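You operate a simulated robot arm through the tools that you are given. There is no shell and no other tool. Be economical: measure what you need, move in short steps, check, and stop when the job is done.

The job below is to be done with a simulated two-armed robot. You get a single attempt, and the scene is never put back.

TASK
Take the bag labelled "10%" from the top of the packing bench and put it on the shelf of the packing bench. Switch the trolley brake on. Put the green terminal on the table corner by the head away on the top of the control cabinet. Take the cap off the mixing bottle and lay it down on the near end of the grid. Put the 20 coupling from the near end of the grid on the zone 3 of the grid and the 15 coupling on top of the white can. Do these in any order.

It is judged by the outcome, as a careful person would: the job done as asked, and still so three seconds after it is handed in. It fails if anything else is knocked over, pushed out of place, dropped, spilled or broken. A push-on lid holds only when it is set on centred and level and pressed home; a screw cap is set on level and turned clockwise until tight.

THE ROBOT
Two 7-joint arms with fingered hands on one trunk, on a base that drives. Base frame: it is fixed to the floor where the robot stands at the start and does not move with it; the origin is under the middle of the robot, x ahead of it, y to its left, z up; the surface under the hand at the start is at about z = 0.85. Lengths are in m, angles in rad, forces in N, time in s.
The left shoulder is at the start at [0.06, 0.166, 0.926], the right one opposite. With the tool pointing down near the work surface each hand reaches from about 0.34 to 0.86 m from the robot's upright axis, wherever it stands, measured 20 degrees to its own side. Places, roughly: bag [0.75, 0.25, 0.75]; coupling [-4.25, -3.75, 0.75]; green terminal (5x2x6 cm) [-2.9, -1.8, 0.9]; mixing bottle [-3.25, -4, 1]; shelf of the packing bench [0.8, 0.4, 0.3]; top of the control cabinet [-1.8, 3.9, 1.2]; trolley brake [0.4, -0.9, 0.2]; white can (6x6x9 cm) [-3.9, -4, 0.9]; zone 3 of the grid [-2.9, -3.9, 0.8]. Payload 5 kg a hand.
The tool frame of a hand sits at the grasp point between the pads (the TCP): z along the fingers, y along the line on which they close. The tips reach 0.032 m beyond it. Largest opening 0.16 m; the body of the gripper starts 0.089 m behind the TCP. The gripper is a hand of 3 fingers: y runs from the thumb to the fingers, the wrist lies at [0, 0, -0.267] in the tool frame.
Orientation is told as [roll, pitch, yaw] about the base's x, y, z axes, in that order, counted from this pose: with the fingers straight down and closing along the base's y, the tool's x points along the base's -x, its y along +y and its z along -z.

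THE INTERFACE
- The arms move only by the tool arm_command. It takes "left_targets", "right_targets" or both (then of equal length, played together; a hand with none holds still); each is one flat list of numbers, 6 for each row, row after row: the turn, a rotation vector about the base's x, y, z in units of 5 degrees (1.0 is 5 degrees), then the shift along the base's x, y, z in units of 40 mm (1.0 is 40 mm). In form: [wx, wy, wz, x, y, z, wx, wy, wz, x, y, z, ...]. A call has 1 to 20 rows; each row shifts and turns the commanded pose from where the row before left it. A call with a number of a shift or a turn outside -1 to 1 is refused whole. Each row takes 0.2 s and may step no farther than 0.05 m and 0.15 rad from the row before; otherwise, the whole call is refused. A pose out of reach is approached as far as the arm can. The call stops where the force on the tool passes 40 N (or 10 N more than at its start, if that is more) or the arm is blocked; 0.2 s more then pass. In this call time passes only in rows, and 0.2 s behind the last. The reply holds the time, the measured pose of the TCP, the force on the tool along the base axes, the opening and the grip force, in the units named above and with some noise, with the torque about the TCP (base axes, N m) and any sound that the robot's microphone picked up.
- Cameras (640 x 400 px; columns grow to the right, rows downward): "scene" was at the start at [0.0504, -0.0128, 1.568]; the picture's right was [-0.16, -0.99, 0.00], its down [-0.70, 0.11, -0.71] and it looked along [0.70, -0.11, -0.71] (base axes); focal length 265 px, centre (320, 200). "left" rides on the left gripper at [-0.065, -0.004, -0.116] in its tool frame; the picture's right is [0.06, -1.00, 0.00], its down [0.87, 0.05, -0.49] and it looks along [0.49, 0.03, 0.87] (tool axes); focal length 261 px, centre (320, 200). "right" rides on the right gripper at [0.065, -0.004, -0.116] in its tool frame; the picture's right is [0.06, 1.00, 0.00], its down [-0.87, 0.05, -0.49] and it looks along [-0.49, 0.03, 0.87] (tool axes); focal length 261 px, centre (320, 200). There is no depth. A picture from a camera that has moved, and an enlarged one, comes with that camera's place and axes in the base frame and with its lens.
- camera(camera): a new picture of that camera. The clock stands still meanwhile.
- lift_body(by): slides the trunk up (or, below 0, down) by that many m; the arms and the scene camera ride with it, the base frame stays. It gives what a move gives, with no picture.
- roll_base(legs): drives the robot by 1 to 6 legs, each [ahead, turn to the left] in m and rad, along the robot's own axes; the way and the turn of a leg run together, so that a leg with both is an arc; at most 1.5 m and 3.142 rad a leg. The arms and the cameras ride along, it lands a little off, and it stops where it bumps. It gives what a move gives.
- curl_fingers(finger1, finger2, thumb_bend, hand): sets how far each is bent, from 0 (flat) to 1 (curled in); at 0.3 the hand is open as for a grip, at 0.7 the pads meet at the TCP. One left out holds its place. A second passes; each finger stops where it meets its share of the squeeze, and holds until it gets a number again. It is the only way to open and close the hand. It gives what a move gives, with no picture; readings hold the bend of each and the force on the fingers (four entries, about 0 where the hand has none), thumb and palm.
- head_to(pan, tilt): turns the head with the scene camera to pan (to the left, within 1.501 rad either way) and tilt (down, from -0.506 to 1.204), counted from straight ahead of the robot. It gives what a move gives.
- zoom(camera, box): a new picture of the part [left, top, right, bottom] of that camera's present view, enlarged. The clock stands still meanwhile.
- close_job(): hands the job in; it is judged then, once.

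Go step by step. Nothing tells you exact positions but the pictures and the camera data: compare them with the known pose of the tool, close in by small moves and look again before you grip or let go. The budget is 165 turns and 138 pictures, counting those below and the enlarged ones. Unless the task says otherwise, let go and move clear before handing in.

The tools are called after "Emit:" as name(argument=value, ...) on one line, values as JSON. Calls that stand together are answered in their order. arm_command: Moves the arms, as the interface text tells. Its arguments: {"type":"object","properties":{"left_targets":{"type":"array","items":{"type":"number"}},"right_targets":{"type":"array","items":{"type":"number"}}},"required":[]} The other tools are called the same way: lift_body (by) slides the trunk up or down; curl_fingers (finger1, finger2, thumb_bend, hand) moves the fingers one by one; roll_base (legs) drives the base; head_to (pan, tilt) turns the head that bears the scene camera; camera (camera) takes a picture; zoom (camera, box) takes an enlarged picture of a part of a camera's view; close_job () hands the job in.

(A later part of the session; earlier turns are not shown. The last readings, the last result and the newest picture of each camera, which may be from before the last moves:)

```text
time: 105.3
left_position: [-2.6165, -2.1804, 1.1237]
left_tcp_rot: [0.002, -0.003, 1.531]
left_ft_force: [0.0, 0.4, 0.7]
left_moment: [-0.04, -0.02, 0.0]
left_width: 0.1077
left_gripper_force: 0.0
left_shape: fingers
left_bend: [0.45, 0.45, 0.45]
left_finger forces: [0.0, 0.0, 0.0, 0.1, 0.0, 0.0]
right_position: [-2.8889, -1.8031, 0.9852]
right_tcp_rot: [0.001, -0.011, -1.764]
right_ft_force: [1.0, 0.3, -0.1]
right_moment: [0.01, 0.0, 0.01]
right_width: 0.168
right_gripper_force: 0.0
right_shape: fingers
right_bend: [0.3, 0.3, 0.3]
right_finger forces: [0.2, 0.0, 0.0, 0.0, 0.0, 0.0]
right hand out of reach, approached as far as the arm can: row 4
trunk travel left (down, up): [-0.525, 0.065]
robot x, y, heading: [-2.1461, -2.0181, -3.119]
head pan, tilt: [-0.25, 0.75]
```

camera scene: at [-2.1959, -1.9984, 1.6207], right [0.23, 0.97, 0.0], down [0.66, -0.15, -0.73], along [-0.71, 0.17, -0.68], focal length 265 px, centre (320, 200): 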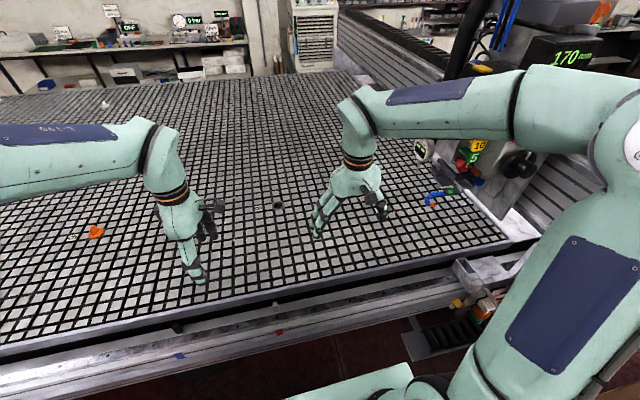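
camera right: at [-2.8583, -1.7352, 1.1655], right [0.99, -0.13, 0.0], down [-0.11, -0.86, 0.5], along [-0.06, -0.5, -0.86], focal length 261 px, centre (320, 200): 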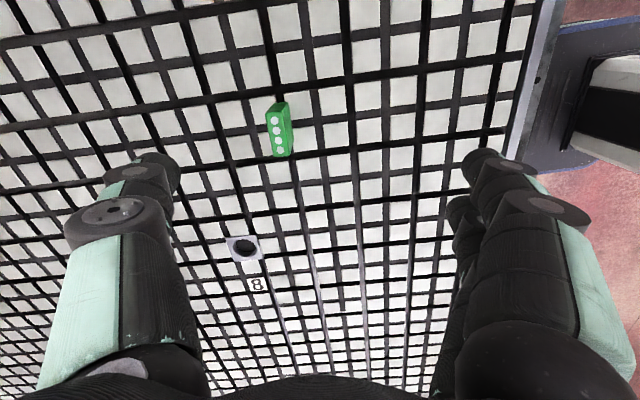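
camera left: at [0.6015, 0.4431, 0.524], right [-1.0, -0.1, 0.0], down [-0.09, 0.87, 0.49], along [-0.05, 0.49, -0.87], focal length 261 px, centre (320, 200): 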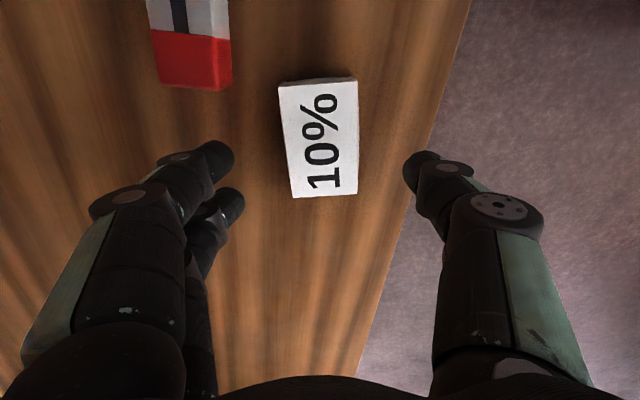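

Emit:
roll_base(legs=[[0, 0.2]])

Emit:
arm_command(right_targets=[0, 0, 0, 0.1, 0.9, 0, 0, 0, 0, 0.1, 0.9, 0, 0, 0, 0, 0.1, 0.9, 0, 0, 0, 0, 0.1, 0.9, 0])

Emit:
camera(camera="right")

```text
time: 106.5
left_position: [-2.5765, -2.2704, 1.1225]
left_tcp_rot: [0.001, -0.004, 1.729]
left_ft_force: [1.1, -0.5, 0.2]
left_moment: [0.02, -0.01, 0.0]
left_width: 0.1076
left_gripper_force: 0.1
left_shape: fingers
left_bend: [0.45, 0.45, 0.45]
left_finger forces: [0.0, 0.0, 0.0, 0.0, 0.1, 0.1]
right_position: [-2.9158, -1.9543, 0.9856]
right_tcp_rot: [0.001, -0.012, -1.564]
right_ft_force: [-0.5, -1.1, 0.1]
right_moment: [-0.01, 0.0, 0.0]
right_width: 0.1681
right_gripper_force: 0.1
right_shape: fingers
right_bend: [0.3, 0.3, 0.3]
right_finger forces: [0.0, 0.0, 0.1, 0.0, 0.0, 0.0]
trunk travel left (down, up): [-0.525, 0.065]
robot x, y, heading: [-2.1477, -2.0196, -2.923]
head pan, tilt: [-0.25, 0.75]
```

```text
time: 107.5
left_position: [-2.5758, -2.2702, 1.1237]
left_tcp_rot: [0.002, -0.002, 1.73]
left_ft_force: [0.7, 1.1, -0.1]
left_moment: [0.01, 0.02, 0.01]
left_width: 0.1077
left_gripper_force: 0.0
left_shape: fingers
left_bend: [0.45, 0.45, 0.45]
left_finger forces: [0.1, 0.0, 0.0, 0.0, 0.0, 0.0]
right_position: [-2.9072, -1.8806, 0.9853]
right_tcp_rot: [0.002, -0.012, -1.565]
right_ft_force: [-0.1, 0.6, 0.4]
right_moment: [0.0, 0.02, -0.02]
right_width: 0.1677
right_gripper_force: 0.0
right_shape: fingers
right_bend: [0.3, 0.3, 0.3]
right_finger forces: [0.0, 0.1, 0.0, 0.0, 0.0, 0.1]
right hand out of reach, approached as far as the arm can: row 3, 4
trunk travel left (down, up): [-0.525, 0.065]
robot x, y, heading: [-2.1432, -2.0189, -2.919]
head pan, tilt: [-0.25, 0.75]
```

```text
87 pictures are left
camera right: at [-2.9105, -1.8136, 1.1007], right [1.0, 0.07, 0.0], down [0.06, -0.86, 0.5], along [0.03, -0.5, -0.86], focal length 261 px, centre (320, 200)
```

right: 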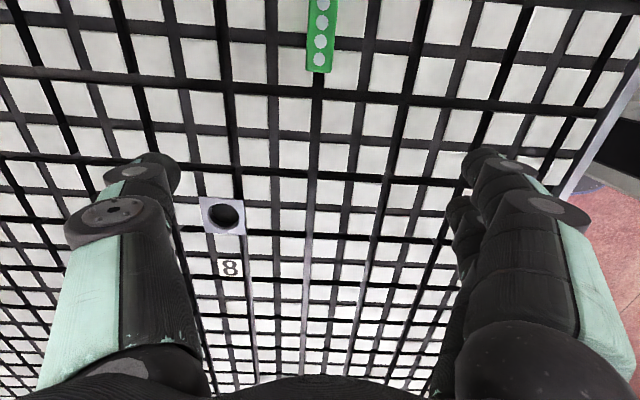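

Emit:
roll_base(legs=[[-0.37, 0], [0, -0.2], [0.36, 0], [0, 0.2]])

Emit:
camera(camera="right")

```text
time: 113.3
left_position: [-2.5726, -2.2004, 1.1223]
left_tcp_rot: [0.0, -0.005, 1.729]
left_ft_force: [-0.1, -0.7, 0.2]
left_moment: [0.06, 0.04, 0.0]
left_width: 0.1075
left_gripper_force: 0.0
left_shape: fingers
left_bend: [0.45, 0.45, 0.45]
left_finger forces: [0.0, 0.1, 0.0, 0.1, 0.0, 0.1]
right_position: [-2.9037, -1.8104, 0.985]
right_tcp_rot: [0.002, -0.012, -1.566]
right_ft_force: [-0.2, -0.1, 0.6]
right_moment: [0.03, -0.02, -0.01]
right_width: 0.1679
right_gripper_force: 0.1
right_shape: fingers
right_bend: [0.3, 0.3, 0.3]
right_finger forces: [0.0, 0.1, 0.0, 0.0, 0.0, 0.0]
trunk travel left (down, up): [-0.525, 0.065]
robot x, y, heading: [-2.1443, -1.9416, -2.925]
head pan, tilt: [-0.25, 0.75]
```

```text
86 pictures are left
camera right: at [-2.908, -1.7432, 1.1015], right [1.0, 0.07, 0.0], down [0.06, -0.86, 0.5], along [0.03, -0.5, -0.87], focal length 261 px, centre (320, 200)
```

right: 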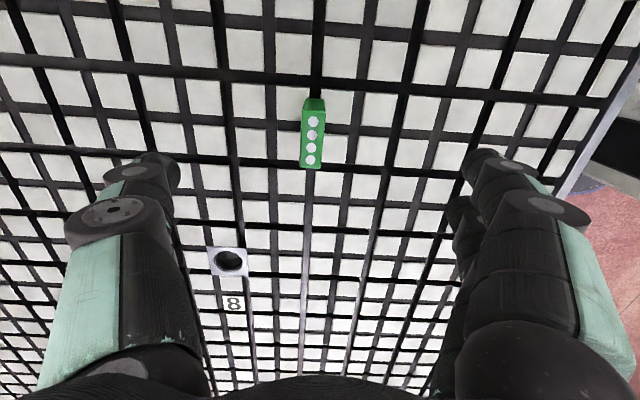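

Emit:
arm_command(right_targets=[0, 0, 0, -0.1, 0.1, -0.8, 0, 0, 0, -0.05, 0.1, -0.8, 0, 0, 0, 0, 0, -0.3])

Emit:
camera(camera="right")

```text
time: 114.1
left_position: [-2.5724, -2.1991, 1.1235]
left_tcp_rot: [0.0, -0.005, 1.73]
left_ft_force: [-0.1, 1.2, 0.5]
left_moment: [0.01, 0.04, -0.01]
left_width: 0.1075
left_gripper_force: 0.1
left_shape: fingers
left_bend: [0.45, 0.45, 0.45]
left_finger forces: [0.0, 0.0, 0.0, 0.0, 0.0, 0.0]
right_position: [-2.9109, -1.8024, 0.9066]
right_tcp_rot: [0.001, -0.012, -1.565]
right_ft_force: [0.5, 0.1, -0.7]
right_moment: [0.0, 0.0, 0.02]
right_width: 0.168
right_gripper_force: 0.1
right_shape: fingers
right_bend: [0.3, 0.3, 0.3]
right_finger forces: [0.0, 0.1, 0.0, 0.0, 0.0, 0.0]
trunk travel left (down, up): [-0.525, 0.065]
robot x, y, heading: [-2.1424, -1.9458, -2.925]
head pan, tilt: [-0.25, 0.75]
```

```text
85 pictures are left
camera right: at [-2.9139, -1.7351, 1.0234], right [1.0, 0.07, 0.0], down [0.06, -0.86, 0.5], along [0.03, -0.5, -0.86], focal length 261 px, centre (320, 200)
```

right: 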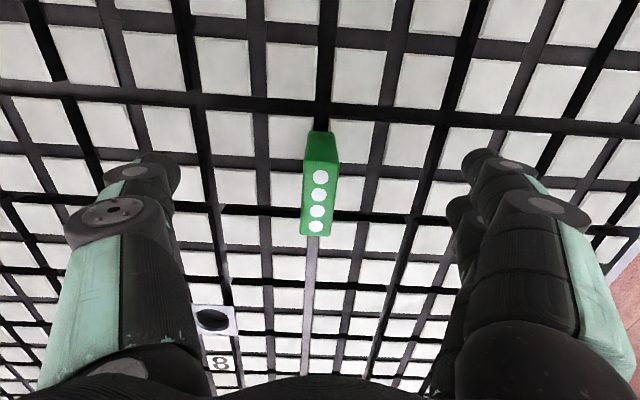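

Emit:
arm_command(right_targets=[0, 0, 0, 0, 0, -0.15, 0, 0, 0, 0, 0, -0.15])

Emit:
curl_fingers(hand="right", finger1=0.75, finger2=0.75, thumb_bend=0.75)

Emit:
camera(camera="right")

```text
time: 114.7
left_position: [-2.5735, -2.1988, 1.1228]
left_tcp_rot: [0.002, -0.004, 1.727]
left_ft_force: [-0.4, -0.6, -0.2]
left_moment: [-0.02, -0.01, 0.01]
left_width: 0.1077
left_gripper_force: 0.0
left_shape: fingers
left_bend: [0.45, 0.45, 0.45]
left_finger forces: [0.1, 0.0, 0.1, 0.1, 0.1, 0.0]
right_position: [-2.9111, -1.8013, 0.8959]
right_tcp_rot: [0.0, -0.012, -1.564]
right_ft_force: [0.4, 0.1, -0.5]
right_moment: [-0.01, -0.04, -0.03]
right_width: 0.1681
right_gripper_force: 0.1
right_shape: fingers
right_bend: [0.3, 0.3, 0.3]
right_finger forces: [0.0, 0.0, 0.0, 0.0, 0.0, 0.1]
trunk travel left (down, up): [-0.525, 0.065]
robot x, y, heading: [-2.1408, -1.9486, -2.92]
head pan, tilt: [-0.25, 0.75]
```

```text
time: 115.7
left_position: [-2.5733, -2.1975, 1.1233]
left_tcp_rot: [0.0, -0.004, 1.73]
left_ft_force: [0.1, 0.0, 0.0]
left_moment: [0.03, 0.0, -0.02]
left_width: 0.1075
left_gripper_force: 0.1
left_shape: fingers
left_bend: [0.45, 0.45, 0.45]
left_finger forces: [0.1, 0.0, 0.0, 0.0, 0.0, 0.1]
right_position: [-2.9107, -1.8013, 0.8957]
right_tcp_rot: [0.0, -0.013, -1.566]
right_ft_force: [-0.7, -0.4, 1.0]
right_moment: [-0.02, -0.01, 0.01]
right_width: 0.0231
right_gripper_force: 19.2
right_shape: fingers
right_bend: [0.72, 0.72, 0.68]
right_finger forces: [9.8, 9.7, 0.1, 0.0, 19.3, 0.1]
trunk travel left (down, up): [-0.525, 0.065]
robot x, y, heading: [-2.1407, -1.9474, -2.922]
head pan, tilt: [-0.25, 0.75]
```

```text
84 pictures are left
camera right: at [-2.9142, -1.7345, 1.0125], right [1.0, 0.07, 0.0], down [0.06, -0.86, 0.5], along [0.03, -0.5, -0.86], focal length 261 px, centre (320, 200)
```

right: 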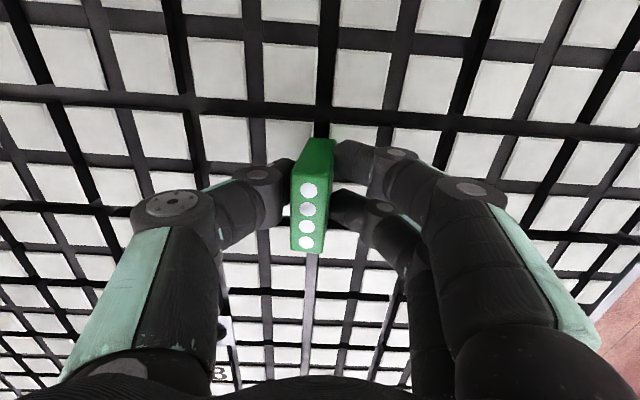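

Emit:
arm_command(right_targets=[0, 0, 0, 0, 0, 0.5, 0, 0, 0, 0, 0, 0.9, 0, 0, 0, 0.2, 0, 0.9, 0, 0, 0, 0.6, 0, 0.8, 0, 0, 0, 0.8, 0, 0.7, 0, 0, 0, 0.8, 0, 0.7, 0, 0, 0, 0.8, 0, 0.6])

Emit:
camera(camera="right")

Emit:
camera(camera="scene")

```text
time: 117.3
left_position: [-2.571, -2.1979, 1.1234]
left_tcp_rot: [0.001, -0.003, 1.731]
left_ft_force: [0.4, 0.6, -0.1]
left_moment: [-0.03, 0.01, -0.02]
left_width: 0.1077
left_gripper_force: 0.1
left_shape: fingers
left_bend: [0.45, 0.45, 0.45]
left_finger forces: [0.0, 0.0, 0.1, 0.0, 0.0, 0.1]
right_position: [-2.7842, -1.8007, 1.0913]
right_tcp_rot: [0.001, -0.012, -1.564]
right_ft_force: [-0.5, 0.0, -0.2]
right_moment: [0.02, 0.05, 0.02]
right_width: 0.0226
right_gripper_force: 19.6
right_shape: fingers
right_bend: [0.72, 0.72, 0.68]
right_finger forces: [9.7, 9.6, 0.0, 0.1, 19.2, 0.1]
right hand out of reach, approached as far as the arm can: row 3
trunk travel left (down, up): [-0.525, 0.065]
robot x, y, heading: [-2.1414, -1.9438, -2.922]
head pan, tilt: [-0.25, 0.75]
```

```text
83 pictures are left
camera right: at [-2.7873, -1.7334, 1.2073], right [1.0, 0.07, 0.0], down [0.06, -0.86, 0.5], along [0.03, -0.5, -0.86], focal length 261 px, centre (320, 200)
```

right: 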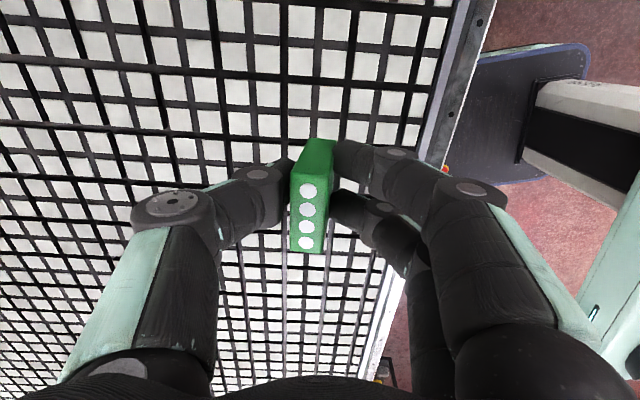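

```text
82 pictures are left
camera scene: at [-2.1956, -1.9365, 1.6207], right [0.03, 1.0, 0.0], down [0.68, -0.02, -0.73], along [-0.73, 0.02, -0.68], focal length 265 px, centre (320, 200)
```

scene: 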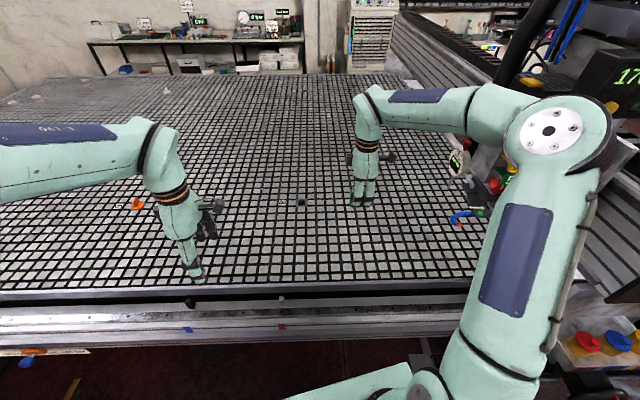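

Emit:
roll_base(legs=[[-0.9, 0], [0, -2.4], [1.41, 0], [0, 0.61], [1.5, 0], [1.3, 0]])

Emit:
head_to(pan=0.6, tilt=0.35)

Emit:
camera(camera="scene")

```text
time: 149.2
left_position: [-0.9581, 2.6756, 1.123]
left_tcp_rot: [0.0, -0.004, 0.023]
left_ft_force: [0.5, 0.1, 0.3]
left_moment: [0.01, 0.02, 0.03]
left_width: 0.1076
left_gripper_force: 0.1
left_shape: fingers
left_bend: [0.45, 0.45, 0.45]
left_finger forces: [0.0, 0.0, 0.0, 0.0, 0.0, 0.0]
right_position: [-0.5363, 2.8321, 1.0907]
right_tcp_rot: [0.001, -0.013, 3.014]
right_ft_force: [0.3, -0.3, -1.0]
right_moment: [0.01, -0.01, 0.02]
right_width: 0.0224
right_gripper_force: 17.6
right_shape: fingers
right_bend: [0.72, 0.72, 0.68]
right_finger forces: [8.7, 8.7, 0.0, 0.0, 17.6, 0.1]
trunk travel left (down, up): [-0.525, 0.065]
robot x, y, heading: [-0.7672, 2.2149, 1.655]
head pan, tilt: [-0.25, 0.75]
```

```text
time: 150.3
left_position: [-0.9582, 2.677, 1.1234]
left_tcp_rot: [0.002, -0.005, 0.024]
left_ft_force: [0.1, 0.7, -0.4]
left_moment: [0.04, -0.02, 0.04]
left_width: 0.1074
left_gripper_force: 0.1
left_shape: fingers
left_bend: [0.45, 0.45, 0.45]
left_finger forces: [0.0, 0.0, 0.0, 0.0, 0.0, 0.0]
right_position: [-0.5358, 2.8324, 1.0909]
right_tcp_rot: [0.001, -0.013, 3.013]
right_ft_force: [-0.2, -0.4, 0.3]
right_moment: [-0.01, -0.02, -0.04]
right_width: 0.0219
right_gripper_force: 17.3
right_shape: fingers
right_bend: [0.72, 0.72, 0.68]
right_finger forces: [8.9, 8.7, 0.0, 0.1, 17.6, 0.1]
trunk travel left (down, up): [-0.525, 0.065]
robot x, y, heading: [-0.7633, 2.2137, 1.653]
head pan, tilt: [0.6, 0.351]
```

```text
81 pictures are left
camera scene: at [-0.8223, 2.2582, 1.6563], right [0.78, 0.63, 0.0], down [0.22, -0.27, -0.94], along [-0.59, 0.73, -0.34], focal length 265 px, centre (320, 200)
```

scene: 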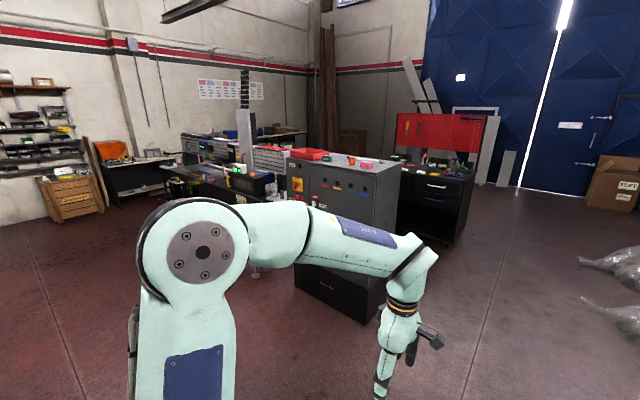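

Emit:
zoom(camera="scene", box=[270, 130, 430, 240])

```text
3.64 times, centred on (350, 185) of scene
camera zoom: at [-0.8223, 2.2582, 1.6563], right [0.78, 0.63, 0.0], down [0.22, -0.27, -0.94], along [-0.59, 0.73, -0.34], focal length 965 px, centre (211, 254)
```

zoom: 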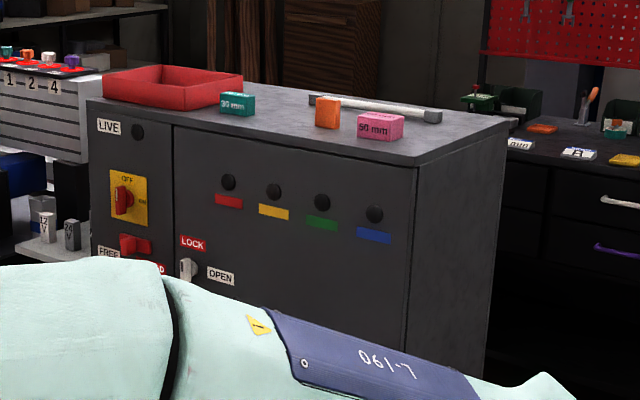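

Emit:
arm_command(left_targets=[0, 0, 0, 0, 0, 0.9, 0, 0, 0, 0, 0, 0.9, 0, 0, 0, 0, 0, 0.9, 0, 0, 0, 0, 0, 0.9, 0, 0, 0, 0, 0, 0.9])

Emit:
lift_body(by=0.06)

Emit:
roll_base(legs=[[0, 0.72], [1.4, 0], [0, -0.75]])

Emit:
head_to(pan=-0.2, tilt=0.6)

Emit:
camera(camera="scene")

```text
time: 151.5
left_position: [-0.9577, 2.6739, 1.3043]
left_tcp_rot: [0.001, -0.005, 0.026]
left_ft_force: [-0.1, 0.4, -0.5]
left_moment: [0.03, -0.01, -0.01]
left_width: 0.1075
left_gripper_force: 0.1
left_shape: fingers
left_bend: [0.45, 0.45, 0.45]
left_finger forces: [0.0, 0.0, 0.1, 0.0, 0.1, 0.1]
right_position: [-0.5352, 2.833, 1.0902]
right_tcp_rot: [-0.001, -0.011, 3.012]
right_ft_force: [-1.0, -0.8, -0.6]
right_moment: [0.02, 0.0, 0.02]
right_width: 0.0221
right_gripper_force: 17.8
right_shape: fingers
right_bend: [0.72, 0.72, 0.68]
right_finger forces: [8.7, 8.7, 0.0, 0.1, 17.6, 0.0]
trunk travel left (down, up): [-0.525, 0.065]
robot x, y, heading: [-0.7624, 2.2152, 1.656]
head pan, tilt: [0.6, 0.351]
```

```text
time: 152.5
left_position: [-0.9582, 2.6728, 1.3624]
left_tcp_rot: [0.0, -0.004, 0.023]
left_ft_force: [-0.1, -0.2, -0.4]
left_moment: [-0.01, -0.01, -0.01]
left_width: 0.1076
left_gripper_force: 0.0
left_shape: fingers
left_bend: [0.45, 0.45, 0.45]
left_finger forces: [0.1, 0.0, 0.0, 0.0, 0.0, 0.1]
right_position: [-0.5365, 2.8331, 1.15]
right_tcp_rot: [0.003, -0.011, 3.012]
right_ft_force: [0.2, 0.7, 0.1]
right_moment: [0.02, -0.03, 0.02]
right_width: 0.0222
right_gripper_force: 17.6
right_shape: fingers
right_bend: [0.72, 0.72, 0.68]
right_finger forces: [8.7, 8.6, 0.0, 0.0, 17.6, 0.0]
trunk travel left (down, up): [-0.585, 0.005]
robot x, y, heading: [-0.7658, 2.2168, 1.658]
head pan, tilt: [0.6, 0.351]
```

```text
time: 160.0
left_position: [-2.071, 3.2677, 1.3623]
left_tcp_rot: [-0.002, -0.005, 0.744]
left_ft_force: [-0.5, -0.4, -0.9]
left_moment: [-0.03, -0.07, 0.01]
left_width: 0.1077
left_gripper_force: 0.0
left_shape: fingers
left_bend: [0.45, 0.45, 0.45]
left_finger forces: [0.0, 0.1, 0.1, 0.0, 0.0, 0.0]
right_position: [-1.86, 3.6504, 1.1493]
right_tcp_rot: [0.027, -0.021, -2.546]
right_ft_force: [-0.4, -11.6, -5.1]
right_moment: [0.11, -0.15, 0.33]
right_width: 0.022
right_gripper_force: 24.5
right_shape: fingers
right_bend: [0.72, 0.72, 0.68]
right_finger forces: [9.6, 9.5, 0.0, 0.0, 30.0, 0.0]
trunk travel left (down, up): [-0.585, 0.005]
robot x, y, heading: [-1.6227, 3.0498, 2.377]
head pan, tilt: [0.6, 0.351]
stopped in leg 2: the force on the tool passed its limit at 56 N (the readings are from after the stop); the commanded pose is now the measured one
```

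```text
time: 161.1
left_position: [-2.0698, 3.2673, 1.3634]
left_tcp_rot: [0.002, -0.006, 0.744]
left_ft_force: [0.5, -0.1, -0.5]
left_moment: [-0.01, 0.01, 0.0]
left_width: 0.1074
left_gripper_force: 0.2
left_shape: fingers
left_bend: [0.45, 0.45, 0.45]
left_finger forces: [0.0, 0.0, 0.0, 0.0, 0.1, 0.0]
right_position: [-1.8586, 3.6519, 1.1506]
right_tcp_rot: [0.024, -0.019, -2.548]
right_ft_force: [-3.0, -21.5, -7.6]
right_moment: [0.27, -0.35, 0.79]
right_width: 0.022
right_gripper_force: 31.2
right_shape: fingers
right_bend: [0.72, 0.72, 0.68]
right_finger forces: [10.8, 10.6, 0.0, 0.1, 42.1, 0.0]
trunk travel left (down, up): [-0.585, 0.005]
robot x, y, heading: [-1.6228, 3.0472, 2.383]
head pan, tilt: [-0.201, 0.6]
```

```text
79 pictures are left
camera scene: at [-1.6538, 3.1, 1.6936], right [0.82, 0.57, 0.0], down [0.32, -0.46, -0.83], along [-0.47, 0.68, -0.56], focal length 265 px, centre (320, 200)
```

scene: 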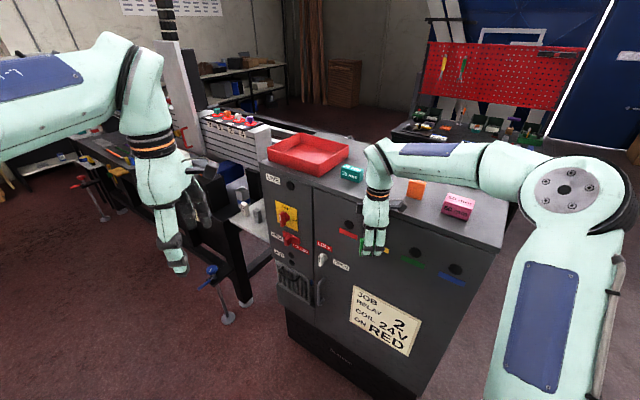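

The held hand touched the cabinet front, which stands nearer than I reckoned. I back off at once and check the grip.

Emit:
roll_base(legs=[[-0.3, 0]])

Emit:
camera(camera="right")

Emit:
camera(camera="scene")

```text
time: 163.2
left_position: [-1.8552, 3.0618, 1.3644]
left_tcp_rot: [0.002, -0.006, 0.746]
left_ft_force: [0.4, 0.0, -0.6]
left_moment: [0.03, 0.01, 0.01]
left_width: 0.1075
left_gripper_force: 0.1
left_shape: fingers
left_bend: [0.45, 0.45, 0.45]
left_finger forces: [0.0, 0.1, 0.0, 0.1, 0.0, 0.1]
right_position: [-1.6454, 3.4489, 1.151]
right_tcp_rot: [0.021, -0.021, -2.546]
right_ft_force: [0.0, -0.4, 0.0]
right_moment: [-0.01, 0.01, -0.04]
right_width: 0.0223
right_gripper_force: 17.6
right_shape: fingers
right_bend: [0.72, 0.72, 0.68]
right_finger forces: [8.8, 8.6, 0.1, 0.0, 17.5, 0.0]
trunk travel left (down, up): [-0.585, 0.005]
robot x, y, heading: [-1.4083, 2.844, 2.374]
head pan, tilt: [-0.201, 0.6]
```

```text
78 pictures are left
camera right: at [-1.5933, 3.4922, 1.2666], right [0.61, -0.79, 0.02], down [-0.69, -0.52, 0.51], along [-0.39, -0.33, -0.86], focal length 261 px, centre (320, 200)
```

right: 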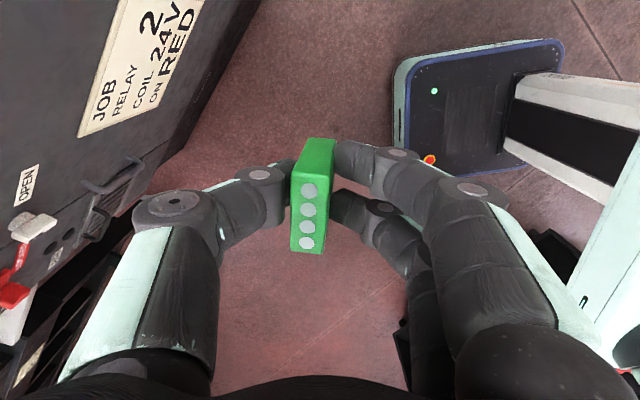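

```text
77 pictures are left
camera scene: at [-1.4387, 2.8964, 1.6936], right [0.82, 0.57, 0.0], down [0.32, -0.46, -0.83], along [-0.47, 0.68, -0.56], focal length 265 px, centre (320, 200)
```

scene: 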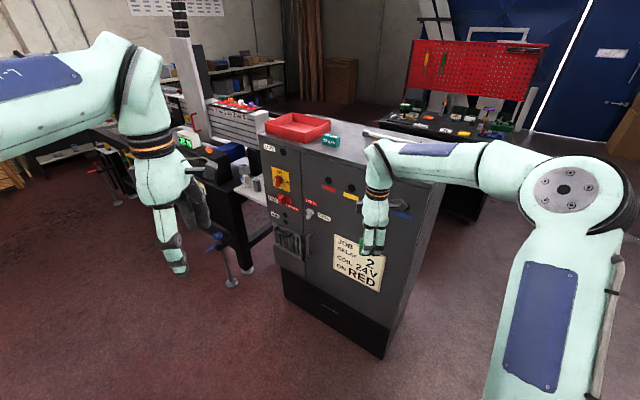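

Emit:
arm_command(right_targets=[0, 0, 0, 0.08, -0.2, 0.95, 0, 0, 0, 0.08, -0.2, 0.95, 0, 0, 0, 0.08, -0.2, 0.95, 0, 0, 0, 0.08, -0.2, 0.95, 0, 0, 0, 0.08, -0.2, 0.95, 0, 0, 0, 0.08, -0.2, 0.95])

```text
time: 164.6
left_position: [-1.8572, 3.061, 1.3634]
left_tcp_rot: [0.002, -0.005, 0.747]
left_ft_force: [0.2, -0.4, -0.2]
left_moment: [0.05, -0.01, 0.02]
left_width: 0.1076
left_gripper_force: 0.2
left_shape: fingers
left_bend: [0.45, 0.45, 0.45]
left_finger forces: [0.0, 0.0, 0.0, 0.1, 0.1, 0.1]
right_position: [-1.6355, 3.4231, 1.2653]
right_tcp_rot: [0.017, -0.022, -2.549]
right_ft_force: [-0.3, -0.6, -0.4]
right_moment: [0.05, -0.02, 0.0]
right_width: 0.0221
right_gripper_force: 17.4
right_shape: fingers
right_bend: [0.72, 0.72, 0.68]
right_finger forces: [8.8, 8.7, 0.0, 0.1, 17.4, 0.0]
right hand out of reach, approached as far as the arm can: row 4, 5, 6
trunk travel left (down, up): [-0.585, 0.005]
robot x, y, heading: [-1.4093, 2.8427, 2.38]
head pan, tilt: [-0.201, 0.6]
```

Emit:
arm_command(right_targets=[0, 0, -1, 0, 0, 0, 0, 0, -1, 0, 0, 0, 0, 0, -1, 0, 0, 0, 0, 0, -1, 0, 0, 0, 0, 0, -1, 0, 0, 0.5, 0, 0, -1, 0, 0, 0.5, 0, 0, -1, 0, 0, 0.5, 0, 0, -1, 0, 0, 0.5, 0, 0, -1, 0, 0, 0.5, 0, 0, -1, 0, 0, 0.5])

```text
time: 166.8
left_position: [-1.8567, 3.0626, 1.3637]
left_tcp_rot: [0.001, -0.005, 0.747]
left_ft_force: [-1.1, -0.3, -0.2]
left_moment: [0.02, -0.01, 0.04]
left_width: 0.1076
left_gripper_force: 0.1
left_shape: fingers
left_bend: [0.45, 0.45, 0.45]
left_finger forces: [0.0, 0.0, 0.1, 0.0, 0.0, 0.1]
right_position: [-1.634, 3.4216, 1.3858]
right_tcp_rot: [0.022, -0.023, 2.865]
right_ft_force: [-0.2, 0.4, -1.0]
right_moment: [0.01, -0.02, -0.01]
right_width: 0.0219
right_gripper_force: 17.6
right_shape: fingers
right_bend: [0.72, 0.72, 0.68]
right_finger forces: [8.6, 8.8, 0.0, 0.0, 17.4, 0.0]
trunk travel left (down, up): [-0.585, 0.005]
robot x, y, heading: [-1.4099, 2.8448, 2.381]
head pan, tilt: [-0.201, 0.6]
```

Emit:
roll_base(legs=[[0.4, 0]])

Emit:
head_to(pan=-0.4, tilt=0.6)

Emit:
camera(camera="scene")

Emit:
camera(camera="right")

```text
time: 169.2
left_position: [-2.1432, 3.3301, 1.3634]
left_tcp_rot: [0.0, -0.004, 0.754]
left_ft_force: [0.2, 0.0, -0.5]
left_moment: [-0.03, -0.02, -0.02]
left_width: 0.1073
left_gripper_force: 0.1
left_shape: fingers
left_bend: [0.45, 0.45, 0.45]
left_finger forces: [0.0, 0.0, 0.0, 0.0, 0.0, 0.1]
right_position: [-1.9243, 3.6921, 1.3843]
right_tcp_rot: [0.023, -0.02, 2.875]
right_ft_force: [-0.3, 0.3, -1.3]
right_moment: [-0.03, -0.04, 0.02]
right_width: 0.0221
right_gripper_force: 17.4
right_shape: fingers
right_bend: [0.72, 0.72, 0.68]
right_finger forces: [8.7, 8.7, 0.0, 0.0, 17.4, 0.0]
trunk travel left (down, up): [-0.585, 0.005]
robot x, y, heading: [-1.6983, 3.1108, 2.384]
head pan, tilt: [-0.201, 0.6]
```

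```text
time: 169.9
left_position: [-2.1428, 3.3288, 1.3633]
left_tcp_rot: [0.002, -0.006, 0.756]
left_ft_force: [-0.1, 0.3, 0.5]
left_moment: [0.0, 0.0, -0.01]
left_width: 0.1075
left_gripper_force: 0.0
left_shape: fingers
left_bend: [0.45, 0.45, 0.45]
left_finger forces: [0.0, 0.1, 0.0, 0.1, 0.1, 0.0]
right_position: [-1.9232, 3.6914, 1.3837]
right_tcp_rot: [0.022, -0.021, 2.874]
right_ft_force: [0.0, -0.4, -0.1]
right_moment: [0.0, 0.0, -0.01]
right_width: 0.0221
right_gripper_force: 17.1
right_shape: fingers
right_bend: [0.72, 0.72, 0.68]
right_finger forces: [8.7, 8.7, 0.0, 0.0, 17.4, 0.0]
trunk travel left (down, up): [-0.585, 0.005]
robot x, y, heading: [-1.692, 3.1114, 2.386]
head pan, tilt: [-0.4, 0.6]
```

```text
76 pictures are left
camera scene: at [-1.7089, 3.1755, 1.6936], right [0.91, 0.4, 0.0], down [0.23, -0.52, -0.83], along [-0.33, 0.75, -0.56], focal length 265 px, centre (320, 200)
```

scene: 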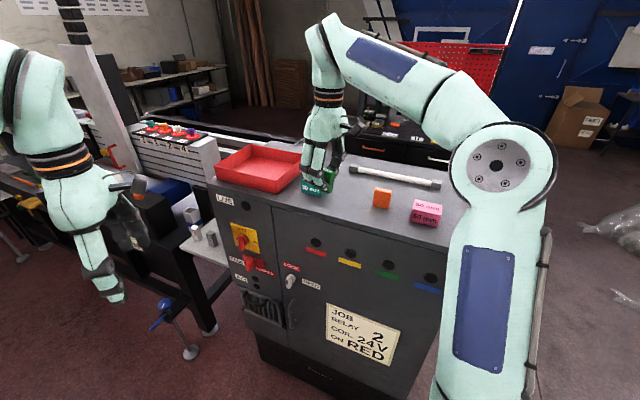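

```text
75 pictures are left
camera right: at [-1.8561, 3.68, 1.5], right [-0.2, -0.98, 0.02], down [-0.84, 0.19, 0.51], along [-0.5, 0.09, -0.86], focal length 261 px, centre (320, 200)
```

right: 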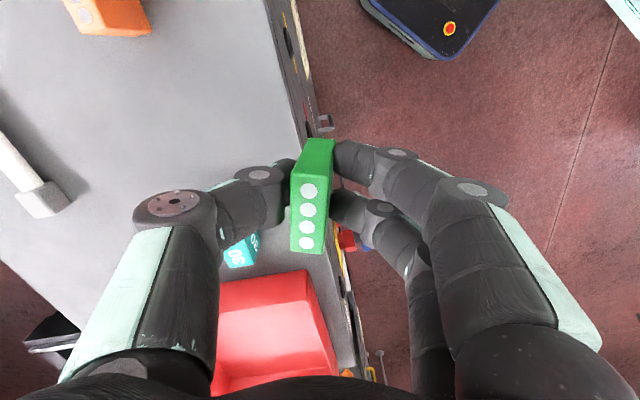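

Emit:
arm_command(right_targets=[0, 0, 0, 0.05, 0.9, 0, 0, 0, 0, 0.05, 0.9, 0, 0, 0, 0, 0, 0.7, -0.3])

Emit:
camera(camera="right")

Emit:
zoom(camera="scene", box=[240, 120, 440, 245])

```text
time: 170.8
left_position: [-2.1434, 3.3308, 1.3639]
left_tcp_rot: [0.0, -0.004, 0.753]
left_ft_force: [-0.5, 0.4, 0.9]
left_moment: [-0.01, 0.0, 0.01]
left_width: 0.1076
left_gripper_force: 0.0
left_shape: fingers
left_bend: [0.45, 0.45, 0.45]
left_finger forces: [0.0, 0.1, 0.0, 0.0, 0.0, 0.0]
right_position: [-1.9192, 3.7937, 1.3707]
right_tcp_rot: [0.021, -0.019, 2.873]
right_ft_force: [-0.3, 0.1, -0.5]
right_moment: [-0.02, 0.0, -0.03]
right_width: 0.0219
right_gripper_force: 17.6
right_shape: fingers
right_bend: [0.72, 0.72, 0.68]
right_finger forces: [8.8, 8.8, 0.0, 0.0, 17.5, 0.0]
trunk travel left (down, up): [-0.585, 0.005]
robot x, y, heading: [-1.6927, 3.1161, 2.387]
head pan, tilt: [-0.4, 0.6]
```

```text
74 pictures are left
camera right: at [-1.8517, 3.7838, 1.4866], right [-0.2, -0.98, 0.02], down [-0.84, 0.19, 0.51], along [-0.5, 0.09, -0.86], focal length 261 px, centre (320, 200)
```

right: 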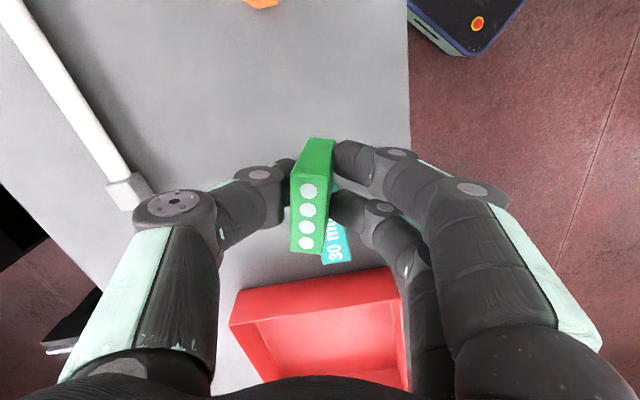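

```text
3.20 times, centred on (340, 182) of scene
camera zoom: at [-1.7096, 3.1773, 1.6935], right [0.91, 0.4, 0.0], down [0.23, -0.52, -0.82], along [-0.33, 0.75, -0.57], focal length 849 px, centre (256, 256)
```

zoom: 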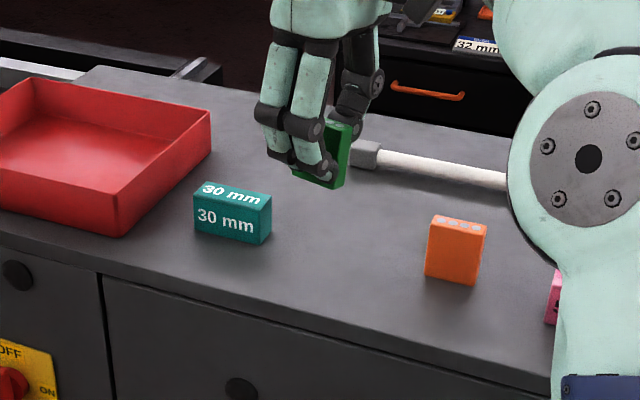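

Emit:
arm_command(right_targets=[0, 0, 0, 0.5, 0, -0.5, 0, 0, 0, 0, 0, -0.5, 0, 0, 0, 0, 0, -0.25, 0, 0, 0, 0, 0, -0.2, 0, 0, 0, 0, 0, -0.2])

Emit:
zoom(camera="scene", box=[240, 120, 440, 245])

```text
time: 171.9
left_position: [-2.1422, 3.3282, 1.3631]
left_tcp_rot: [0.002, -0.005, 0.754]
left_ft_force: [-0.5, 0.0, 0.2]
left_moment: [0.01, -0.01, -0.01]
left_width: 0.1076
left_gripper_force: 0.1
left_shape: fingers
left_bend: [0.45, 0.45, 0.45]
left_finger forces: [0.0, 0.0, 0.1, 0.0, 0.0, 0.1]
right_position: [-1.8996, 3.7924, 1.3057]
right_tcp_rot: [0.023, -0.019, 2.873]
right_ft_force: [-0.4, -0.2, -0.1]
right_moment: [0.0, 0.0, 0.02]
right_width: 0.0218
right_gripper_force: 17.1
right_shape: fingers
right_bend: [0.72, 0.72, 0.68]
right_finger forces: [8.7, 8.6, 0.0, 0.0, 17.5, 0.1]
trunk travel left (down, up): [-0.585, 0.005]
robot x, y, heading: [-1.6955, 3.1147, 2.388]
head pan, tilt: [-0.4, 0.6]
```

```text
3.20 times, centred on (340, 182) of scene
camera zoom: at [-1.7086, 3.1758, 1.6936], right [0.91, 0.4, 0.0], down [0.23, -0.52, -0.83], along [-0.33, 0.75, -0.56], focal length 849 px, centre (256, 256)
```

zoom: 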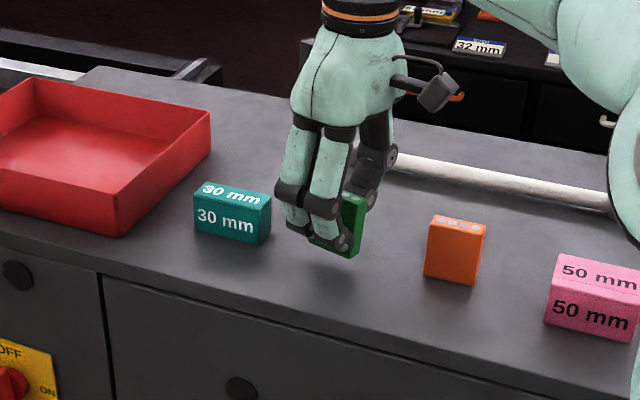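

Emit:
arm_command(right_targets=[0, 0, 0, 0, 0, -0.15, 0, 0, 0, 0, 0, -0.15, 0, 0, 0, 0, 0, -0.1, 0, 0, 0, 0, 0, -0.1, 0, 0, 0, 0, 0, -0.1, 0, 0, 0, 0, 0, -0.1])

Emit:
zoom(camera="scene", box=[280, 150, 380, 220])

```text
time: 173.2
left_position: [-2.1419, 3.3274, 1.3629]
left_tcp_rot: [0.001, -0.007, 0.756]
left_ft_force: [0.5, -0.9, 0.3]
left_moment: [-0.01, 0.02, 0.0]
left_width: 0.1075
left_gripper_force: 0.1
left_shape: fingers
left_bend: [0.45, 0.45, 0.45]
left_finger forces: [0.1, 0.0, 0.1, 0.1, 0.0, 0.0]
right_position: [-1.9006, 3.7892, 1.2884]
right_tcp_rot: [0.021, -0.035, 2.876]
right_ft_force: [2.9, -6.0, 21.1]
right_moment: [-0.07, -0.06, -0.03]
right_width: 0.022
right_gripper_force: 22.4
right_shape: fingers
right_bend: [0.73, 0.73, 0.69]
right_finger forces: [13.3, 12.9, 0.0, 0.0, 20.2, 0.0]
trunk travel left (down, up): [-0.585, 0.005]
robot x, y, heading: [-1.6912, 3.1127, 2.391]
head pan, tilt: [-0.4, 0.6]
stopped in row 6 (right hand): the force on the tool passed its limit at 42 N (the readings are from after the stop); the commanded pose is now the measured one
```

```text
5.71 times, centred on (330, 185) of scene
camera zoom: at [-1.7077, 3.1739, 1.6935], right [0.91, 0.4, 0.0], down [0.23, -0.52, -0.83], along [-0.33, 0.76, -0.56], focal length 1517 px, centre (263, 286)
```

zoom: 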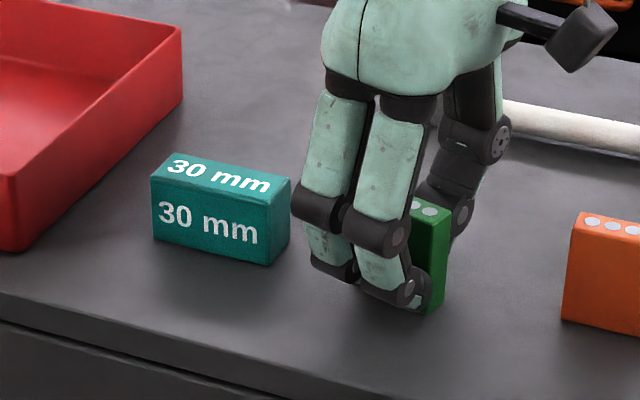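

Emit:
arm_command(right_targets=[0, 0, 0, 0, 0, 0.05])

Emit:
curl_fingers(hand="right", finger1=0.63, finger2=0.63, thumb_bend=0.59)

Emit:
zoom(camera="scene", box=[280, 150, 380, 220])

```text
time: 173.6
left_position: [-2.142, 3.3269, 1.3635]
left_tcp_rot: [0.001, -0.004, 0.755]
left_ft_force: [0.4, 0.2, 0.6]
left_moment: [0.02, -0.05, 0.01]
left_width: 0.1076
left_gripper_force: 0.1
left_shape: fingers
left_bend: [0.45, 0.45, 0.45]
left_finger forces: [0.0, 0.0, 0.0, 0.1, 0.1, 0.1]
right_position: [-1.9002, 3.7888, 1.2892]
right_tcp_rot: [0.018, -0.03, 2.875]
right_ft_force: [0.7, -5.2, 17.7]
right_moment: [-0.07, 0.02, -0.02]
right_width: 0.0222
right_gripper_force: 22.6
right_shape: fingers
right_bend: [0.73, 0.73, 0.69]
right_finger forces: [12.9, 12.7, 0.0, 0.1, 19.8, 0.1]
trunk travel left (down, up): [-0.585, 0.005]
robot x, y, heading: [-1.6954, 3.1175, 2.383]
head pan, tilt: [-0.4, 0.6]
```

```text
time: 174.6
left_position: [-2.1432, 3.3279, 1.364]
left_tcp_rot: [0.0, -0.006, 0.755]
left_ft_force: [-0.4, -0.3, 0.2]
left_moment: [0.02, 0.01, -0.01]
left_width: 0.1074
left_gripper_force: 0.1
left_shape: fingers
left_bend: [0.45, 0.45, 0.45]
left_finger forces: [0.0, 0.1, 0.0, 0.1, 0.0, 0.0]
right_position: [-1.9003, 3.7903, 1.2885]
right_tcp_rot: [0.02, -0.028, 2.874]
right_ft_force: [2.3, -5.3, 11.2]
right_moment: [0.11, -0.28, -0.13]
right_width: 0.0353
right_gripper_force: 5.2
right_shape: fingers
right_bend: [0.63, 0.63, 0.62]
right_finger forces: [0.0, 0.0, 0.0, 0.1, 12.1, 0.1]
trunk travel left (down, up): [-0.585, 0.005]
robot x, y, heading: [-1.6947, 3.1142, 2.385]
head pan, tilt: [-0.4, 0.6]
```

```text
5.71 times, centred on (330, 185) of scene
camera zoom: at [-1.7083, 3.174, 1.6936], right [0.91, 0.4, 0.0], down [0.23, -0.52, -0.83], along [-0.33, 0.76, -0.56], focal length 1517 px, centre (263, 286)
```

zoom: 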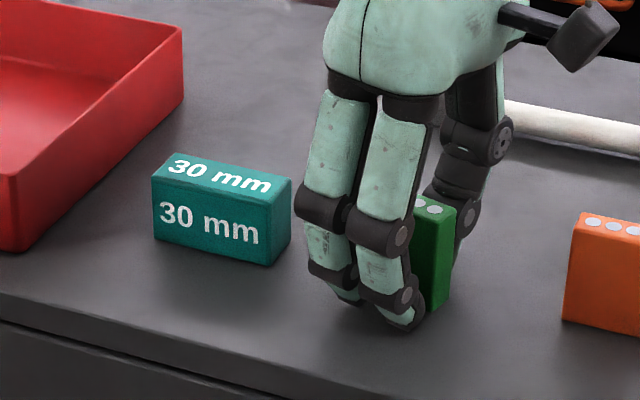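

Emit:
arm_command(right_targets=[0, 0, 0, 0, 0, 0.2])

Emit:
curl_fingers(hand="right", finger1=0.52, finger2=0.52, thumb_bend=0.52)

Emit:
zoom(camera="scene", box=[280, 150, 380, 220])

Emit:
camera(camera="right")

```text
time: 175.0
left_position: [-2.143, 3.3284, 1.3634]
left_tcp_rot: [0.002, -0.006, 0.756]
left_ft_force: [-0.2, -0.2, -0.5]
left_moment: [0.01, -0.02, 0.02]
left_width: 0.1073
left_gripper_force: 0.1
left_shape: fingers
left_bend: [0.45, 0.45, 0.45]
left_finger forces: [0.0, 0.0, 0.0, 0.1, 0.0, 0.1]
right_position: [-1.8995, 3.7913, 1.2954]
right_tcp_rot: [0.02, -0.025, 2.875]
right_ft_force: [-0.2, 0.2, 0.2]
right_moment: [-0.01, 0.0, -0.02]
right_width: 0.0433
right_gripper_force: 0.1
right_shape: fingers
right_bend: [0.63, 0.63, 0.59]
right_finger forces: [0.0, 0.0, 0.0, 0.0, 0.0, 0.0]
trunk travel left (down, up): [-0.585, 0.005]
robot x, y, heading: [-1.6924, 3.1193, 2.388]
head pan, tilt: [-0.4, 0.6]
```

```text
time: 176.0
left_position: [-2.1415, 3.3281, 1.364]
left_tcp_rot: [0.001, -0.005, 0.757]
left_ft_force: [-0.7, -0.2, 0.9]
left_moment: [0.0, 0.01, 0.0]
left_width: 0.1075
left_gripper_force: 0.1
left_shape: fingers
left_bend: [0.45, 0.45, 0.45]
left_finger forces: [0.0, 0.1, 0.0, 0.0, 0.0, 0.0]
right_position: [-1.901, 3.7907, 1.2957]
right_tcp_rot: [0.018, -0.029, 2.875]
right_ft_force: [0.5, 0.3, -1.2]
right_moment: [0.01, 0.0, 0.0]
right_width: 0.0787
right_gripper_force: 0.2
right_shape: fingers
right_bend: [0.52, 0.52, 0.52]
right_finger forces: [0.0, 0.0, 0.0, 0.1, 0.1, 0.1]
trunk travel left (down, up): [-0.585, 0.005]
robot x, y, heading: [-1.6969, 3.116, 2.387]
head pan, tilt: [-0.4, 0.6]
```

```text
5.71 times, centred on (330, 185) of scene
camera zoom: at [-1.7089, 3.1756, 1.6936], right [0.91, 0.4, 0.0], down [0.23, -0.52, -0.83], along [-0.33, 0.75, -0.56], focal length 1517 px, centre (263, 286)
```

zoom: 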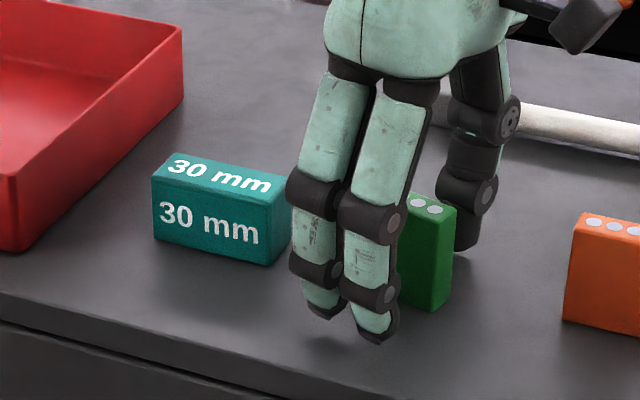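

```text
68 pictures are left
camera right: at [-1.832, 3.7798, 1.4109], right [-0.2, -0.98, 0.02], down [-0.84, 0.18, 0.52], along [-0.51, 0.09, -0.86], focal length 261 px, centre (320, 200)
```

right: 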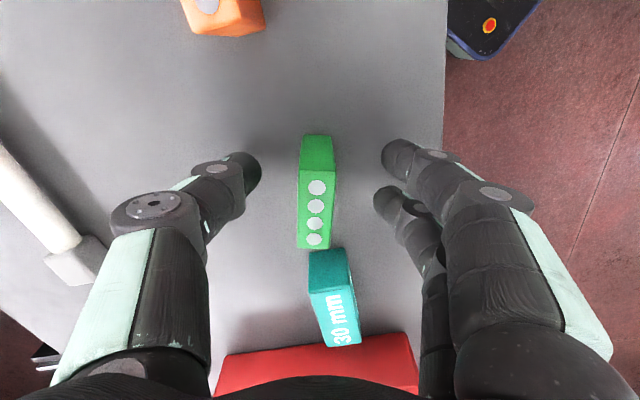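

Emit:
arm_command(right_targets=[0, 0, 0, 0, 0, 0.8, 0, 0, 0, 0, 0, 0.8, 0, 0, 0, 0, 0, 0.8])

Emit:
roll_base(legs=[[-1.2, 0], [0, 2.39], [1.5, 0], [1.5, 0]])

```text
time: 176.8
left_position: [-2.1427, 3.3283, 1.363]
left_tcp_rot: [0.002, -0.003, 0.755]
left_ft_force: [0.0, 0.5, 0.1]
left_moment: [-0.01, -0.02, 0.0]
left_width: 0.1077
left_gripper_force: 0.1
left_shape: fingers
left_bend: [0.45, 0.45, 0.45]
left_finger forces: [0.0, 0.0, 0.0, 0.0, 0.1, 0.1]
right_position: [-1.9016, 3.7906, 1.3926]
right_tcp_rot: [0.019, -0.028, 2.875]
right_ft_force: [-0.1, -0.3, 0.4]
right_moment: [0.0, -0.02, -0.01]
right_width: 0.0785
right_gripper_force: 0.1
right_shape: fingers
right_bend: [0.52, 0.52, 0.52]
right_finger forces: [0.0, 0.0, 0.1, 0.0, 0.0, 0.0]
trunk travel left (down, up): [-0.585, 0.005]
robot x, y, heading: [-1.6933, 3.1134, 2.386]
head pan, tilt: [-0.4, 0.6]
```

```text
time: 202.8
left_position: [-0.3893, -1.1622, 1.3637]
left_tcp_rot: [0.0, -0.007, -3.108]
left_ft_force: [-0.7, -0.2, -0.2]
left_moment: [0.04, -0.03, 0.04]
left_width: 0.1076
left_gripper_force: 0.1
left_shape: fingers
left_bend: [0.45, 0.45, 0.45]
left_finger forces: [0.1, 0.0, 0.0, 0.1, 0.1, 0.0]
right_position: [-0.8765, -1.3497, 1.3926]
right_tcp_rot: [0.016, -0.029, -0.988]
right_ft_force: [0.0, 0.6, -0.1]
right_moment: [0.01, 0.03, 0.01]
right_width: 0.0786
right_gripper_force: 0.0
right_shape: fingers
right_bend: [0.52, 0.52, 0.52]
right_finger forces: [0.1, 0.1, 0.0, 0.1, 0.1, 0.1]
trunk travel left (down, up): [-0.585, 0.005]
robot x, y, heading: [-0.5838, -0.7087, -1.474]
head pan, tilt: [-0.4, 0.6]
```

Emit:
roll_base(legs=[[0, -0.62], [1.3, 0], [1.1, 0]])

Emit:
head_to(pan=-0.3, tilt=0.45)

Emit:
camera(camera="scene")

```text
time: 216.3
left_position: [-1.8868, -3.2796, 1.3629]
left_tcp_rot: [0.0, -0.006, 2.561]
left_ft_force: [-0.4, 0.7, 0.1]
left_moment: [0.02, -0.01, -0.02]
left_width: 0.1075
left_gripper_force: 0.1
left_shape: fingers
left_bend: [0.45, 0.45, 0.45]
left_finger forces: [0.1, 0.0, 0.0, 0.1, 0.1, 0.1]
right_position: [-2.3936, -3.1492, 1.3932]
right_tcp_rot: [0.019, -0.028, -1.603]
right_ft_force: [-0.4, 0.4, -0.8]
right_moment: [0.02, -0.01, -0.02]
right_width: 0.0787
right_gripper_force: 0.0
right_shape: fingers
right_bend: [0.52, 0.52, 0.52]
right_finger forces: [0.0, 0.1, 0.0, 0.0, 0.0, 0.0]
trunk travel left (down, up): [-0.585, 0.005]
robot x, y, heading: [-1.7836, -2.7921, -2.094]
head pan, tilt: [-0.4, 0.6]
```

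```text
time: 217.1
left_position: [-1.8869, -3.2794, 1.3639]
left_tcp_rot: [0.003, -0.005, 2.561]
left_ft_force: [-0.1, -0.4, -0.3]
left_moment: [0.03, -0.03, -0.01]
left_width: 0.1074
left_gripper_force: 0.1
left_shape: fingers
left_bend: [0.45, 0.45, 0.45]
left_finger forces: [0.0, 0.1, 0.0, 0.1, 0.0, 0.1]
right_position: [-2.3931, -3.1488, 1.3927]
right_tcp_rot: [0.019, -0.029, -1.603]
right_ft_force: [0.7, -0.5, -0.1]
right_moment: [0.01, 0.03, 0.04]
right_width: 0.0787
right_gripper_force: 0.0
right_shape: fingers
right_bend: [0.52, 0.52, 0.52]
right_finger forces: [0.0, 0.0, 0.1, 0.0, 0.1, 0.1]
trunk travel left (down, up): [-0.585, 0.005]
robot x, y, heading: [-1.7817, -2.7947, -2.094]
head pan, tilt: [-0.3, 0.45]
```

```text
67 pictures are left
camera scene: at [-1.8356, -2.8297, 1.7071], right [-0.68, 0.73, 0.0], down [0.32, 0.3, -0.9], along [-0.66, -0.61, -0.44], focal length 265 px, centre (320, 200)
```

scene: 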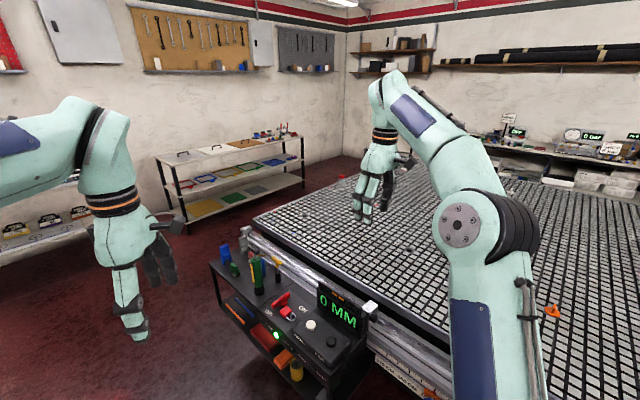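

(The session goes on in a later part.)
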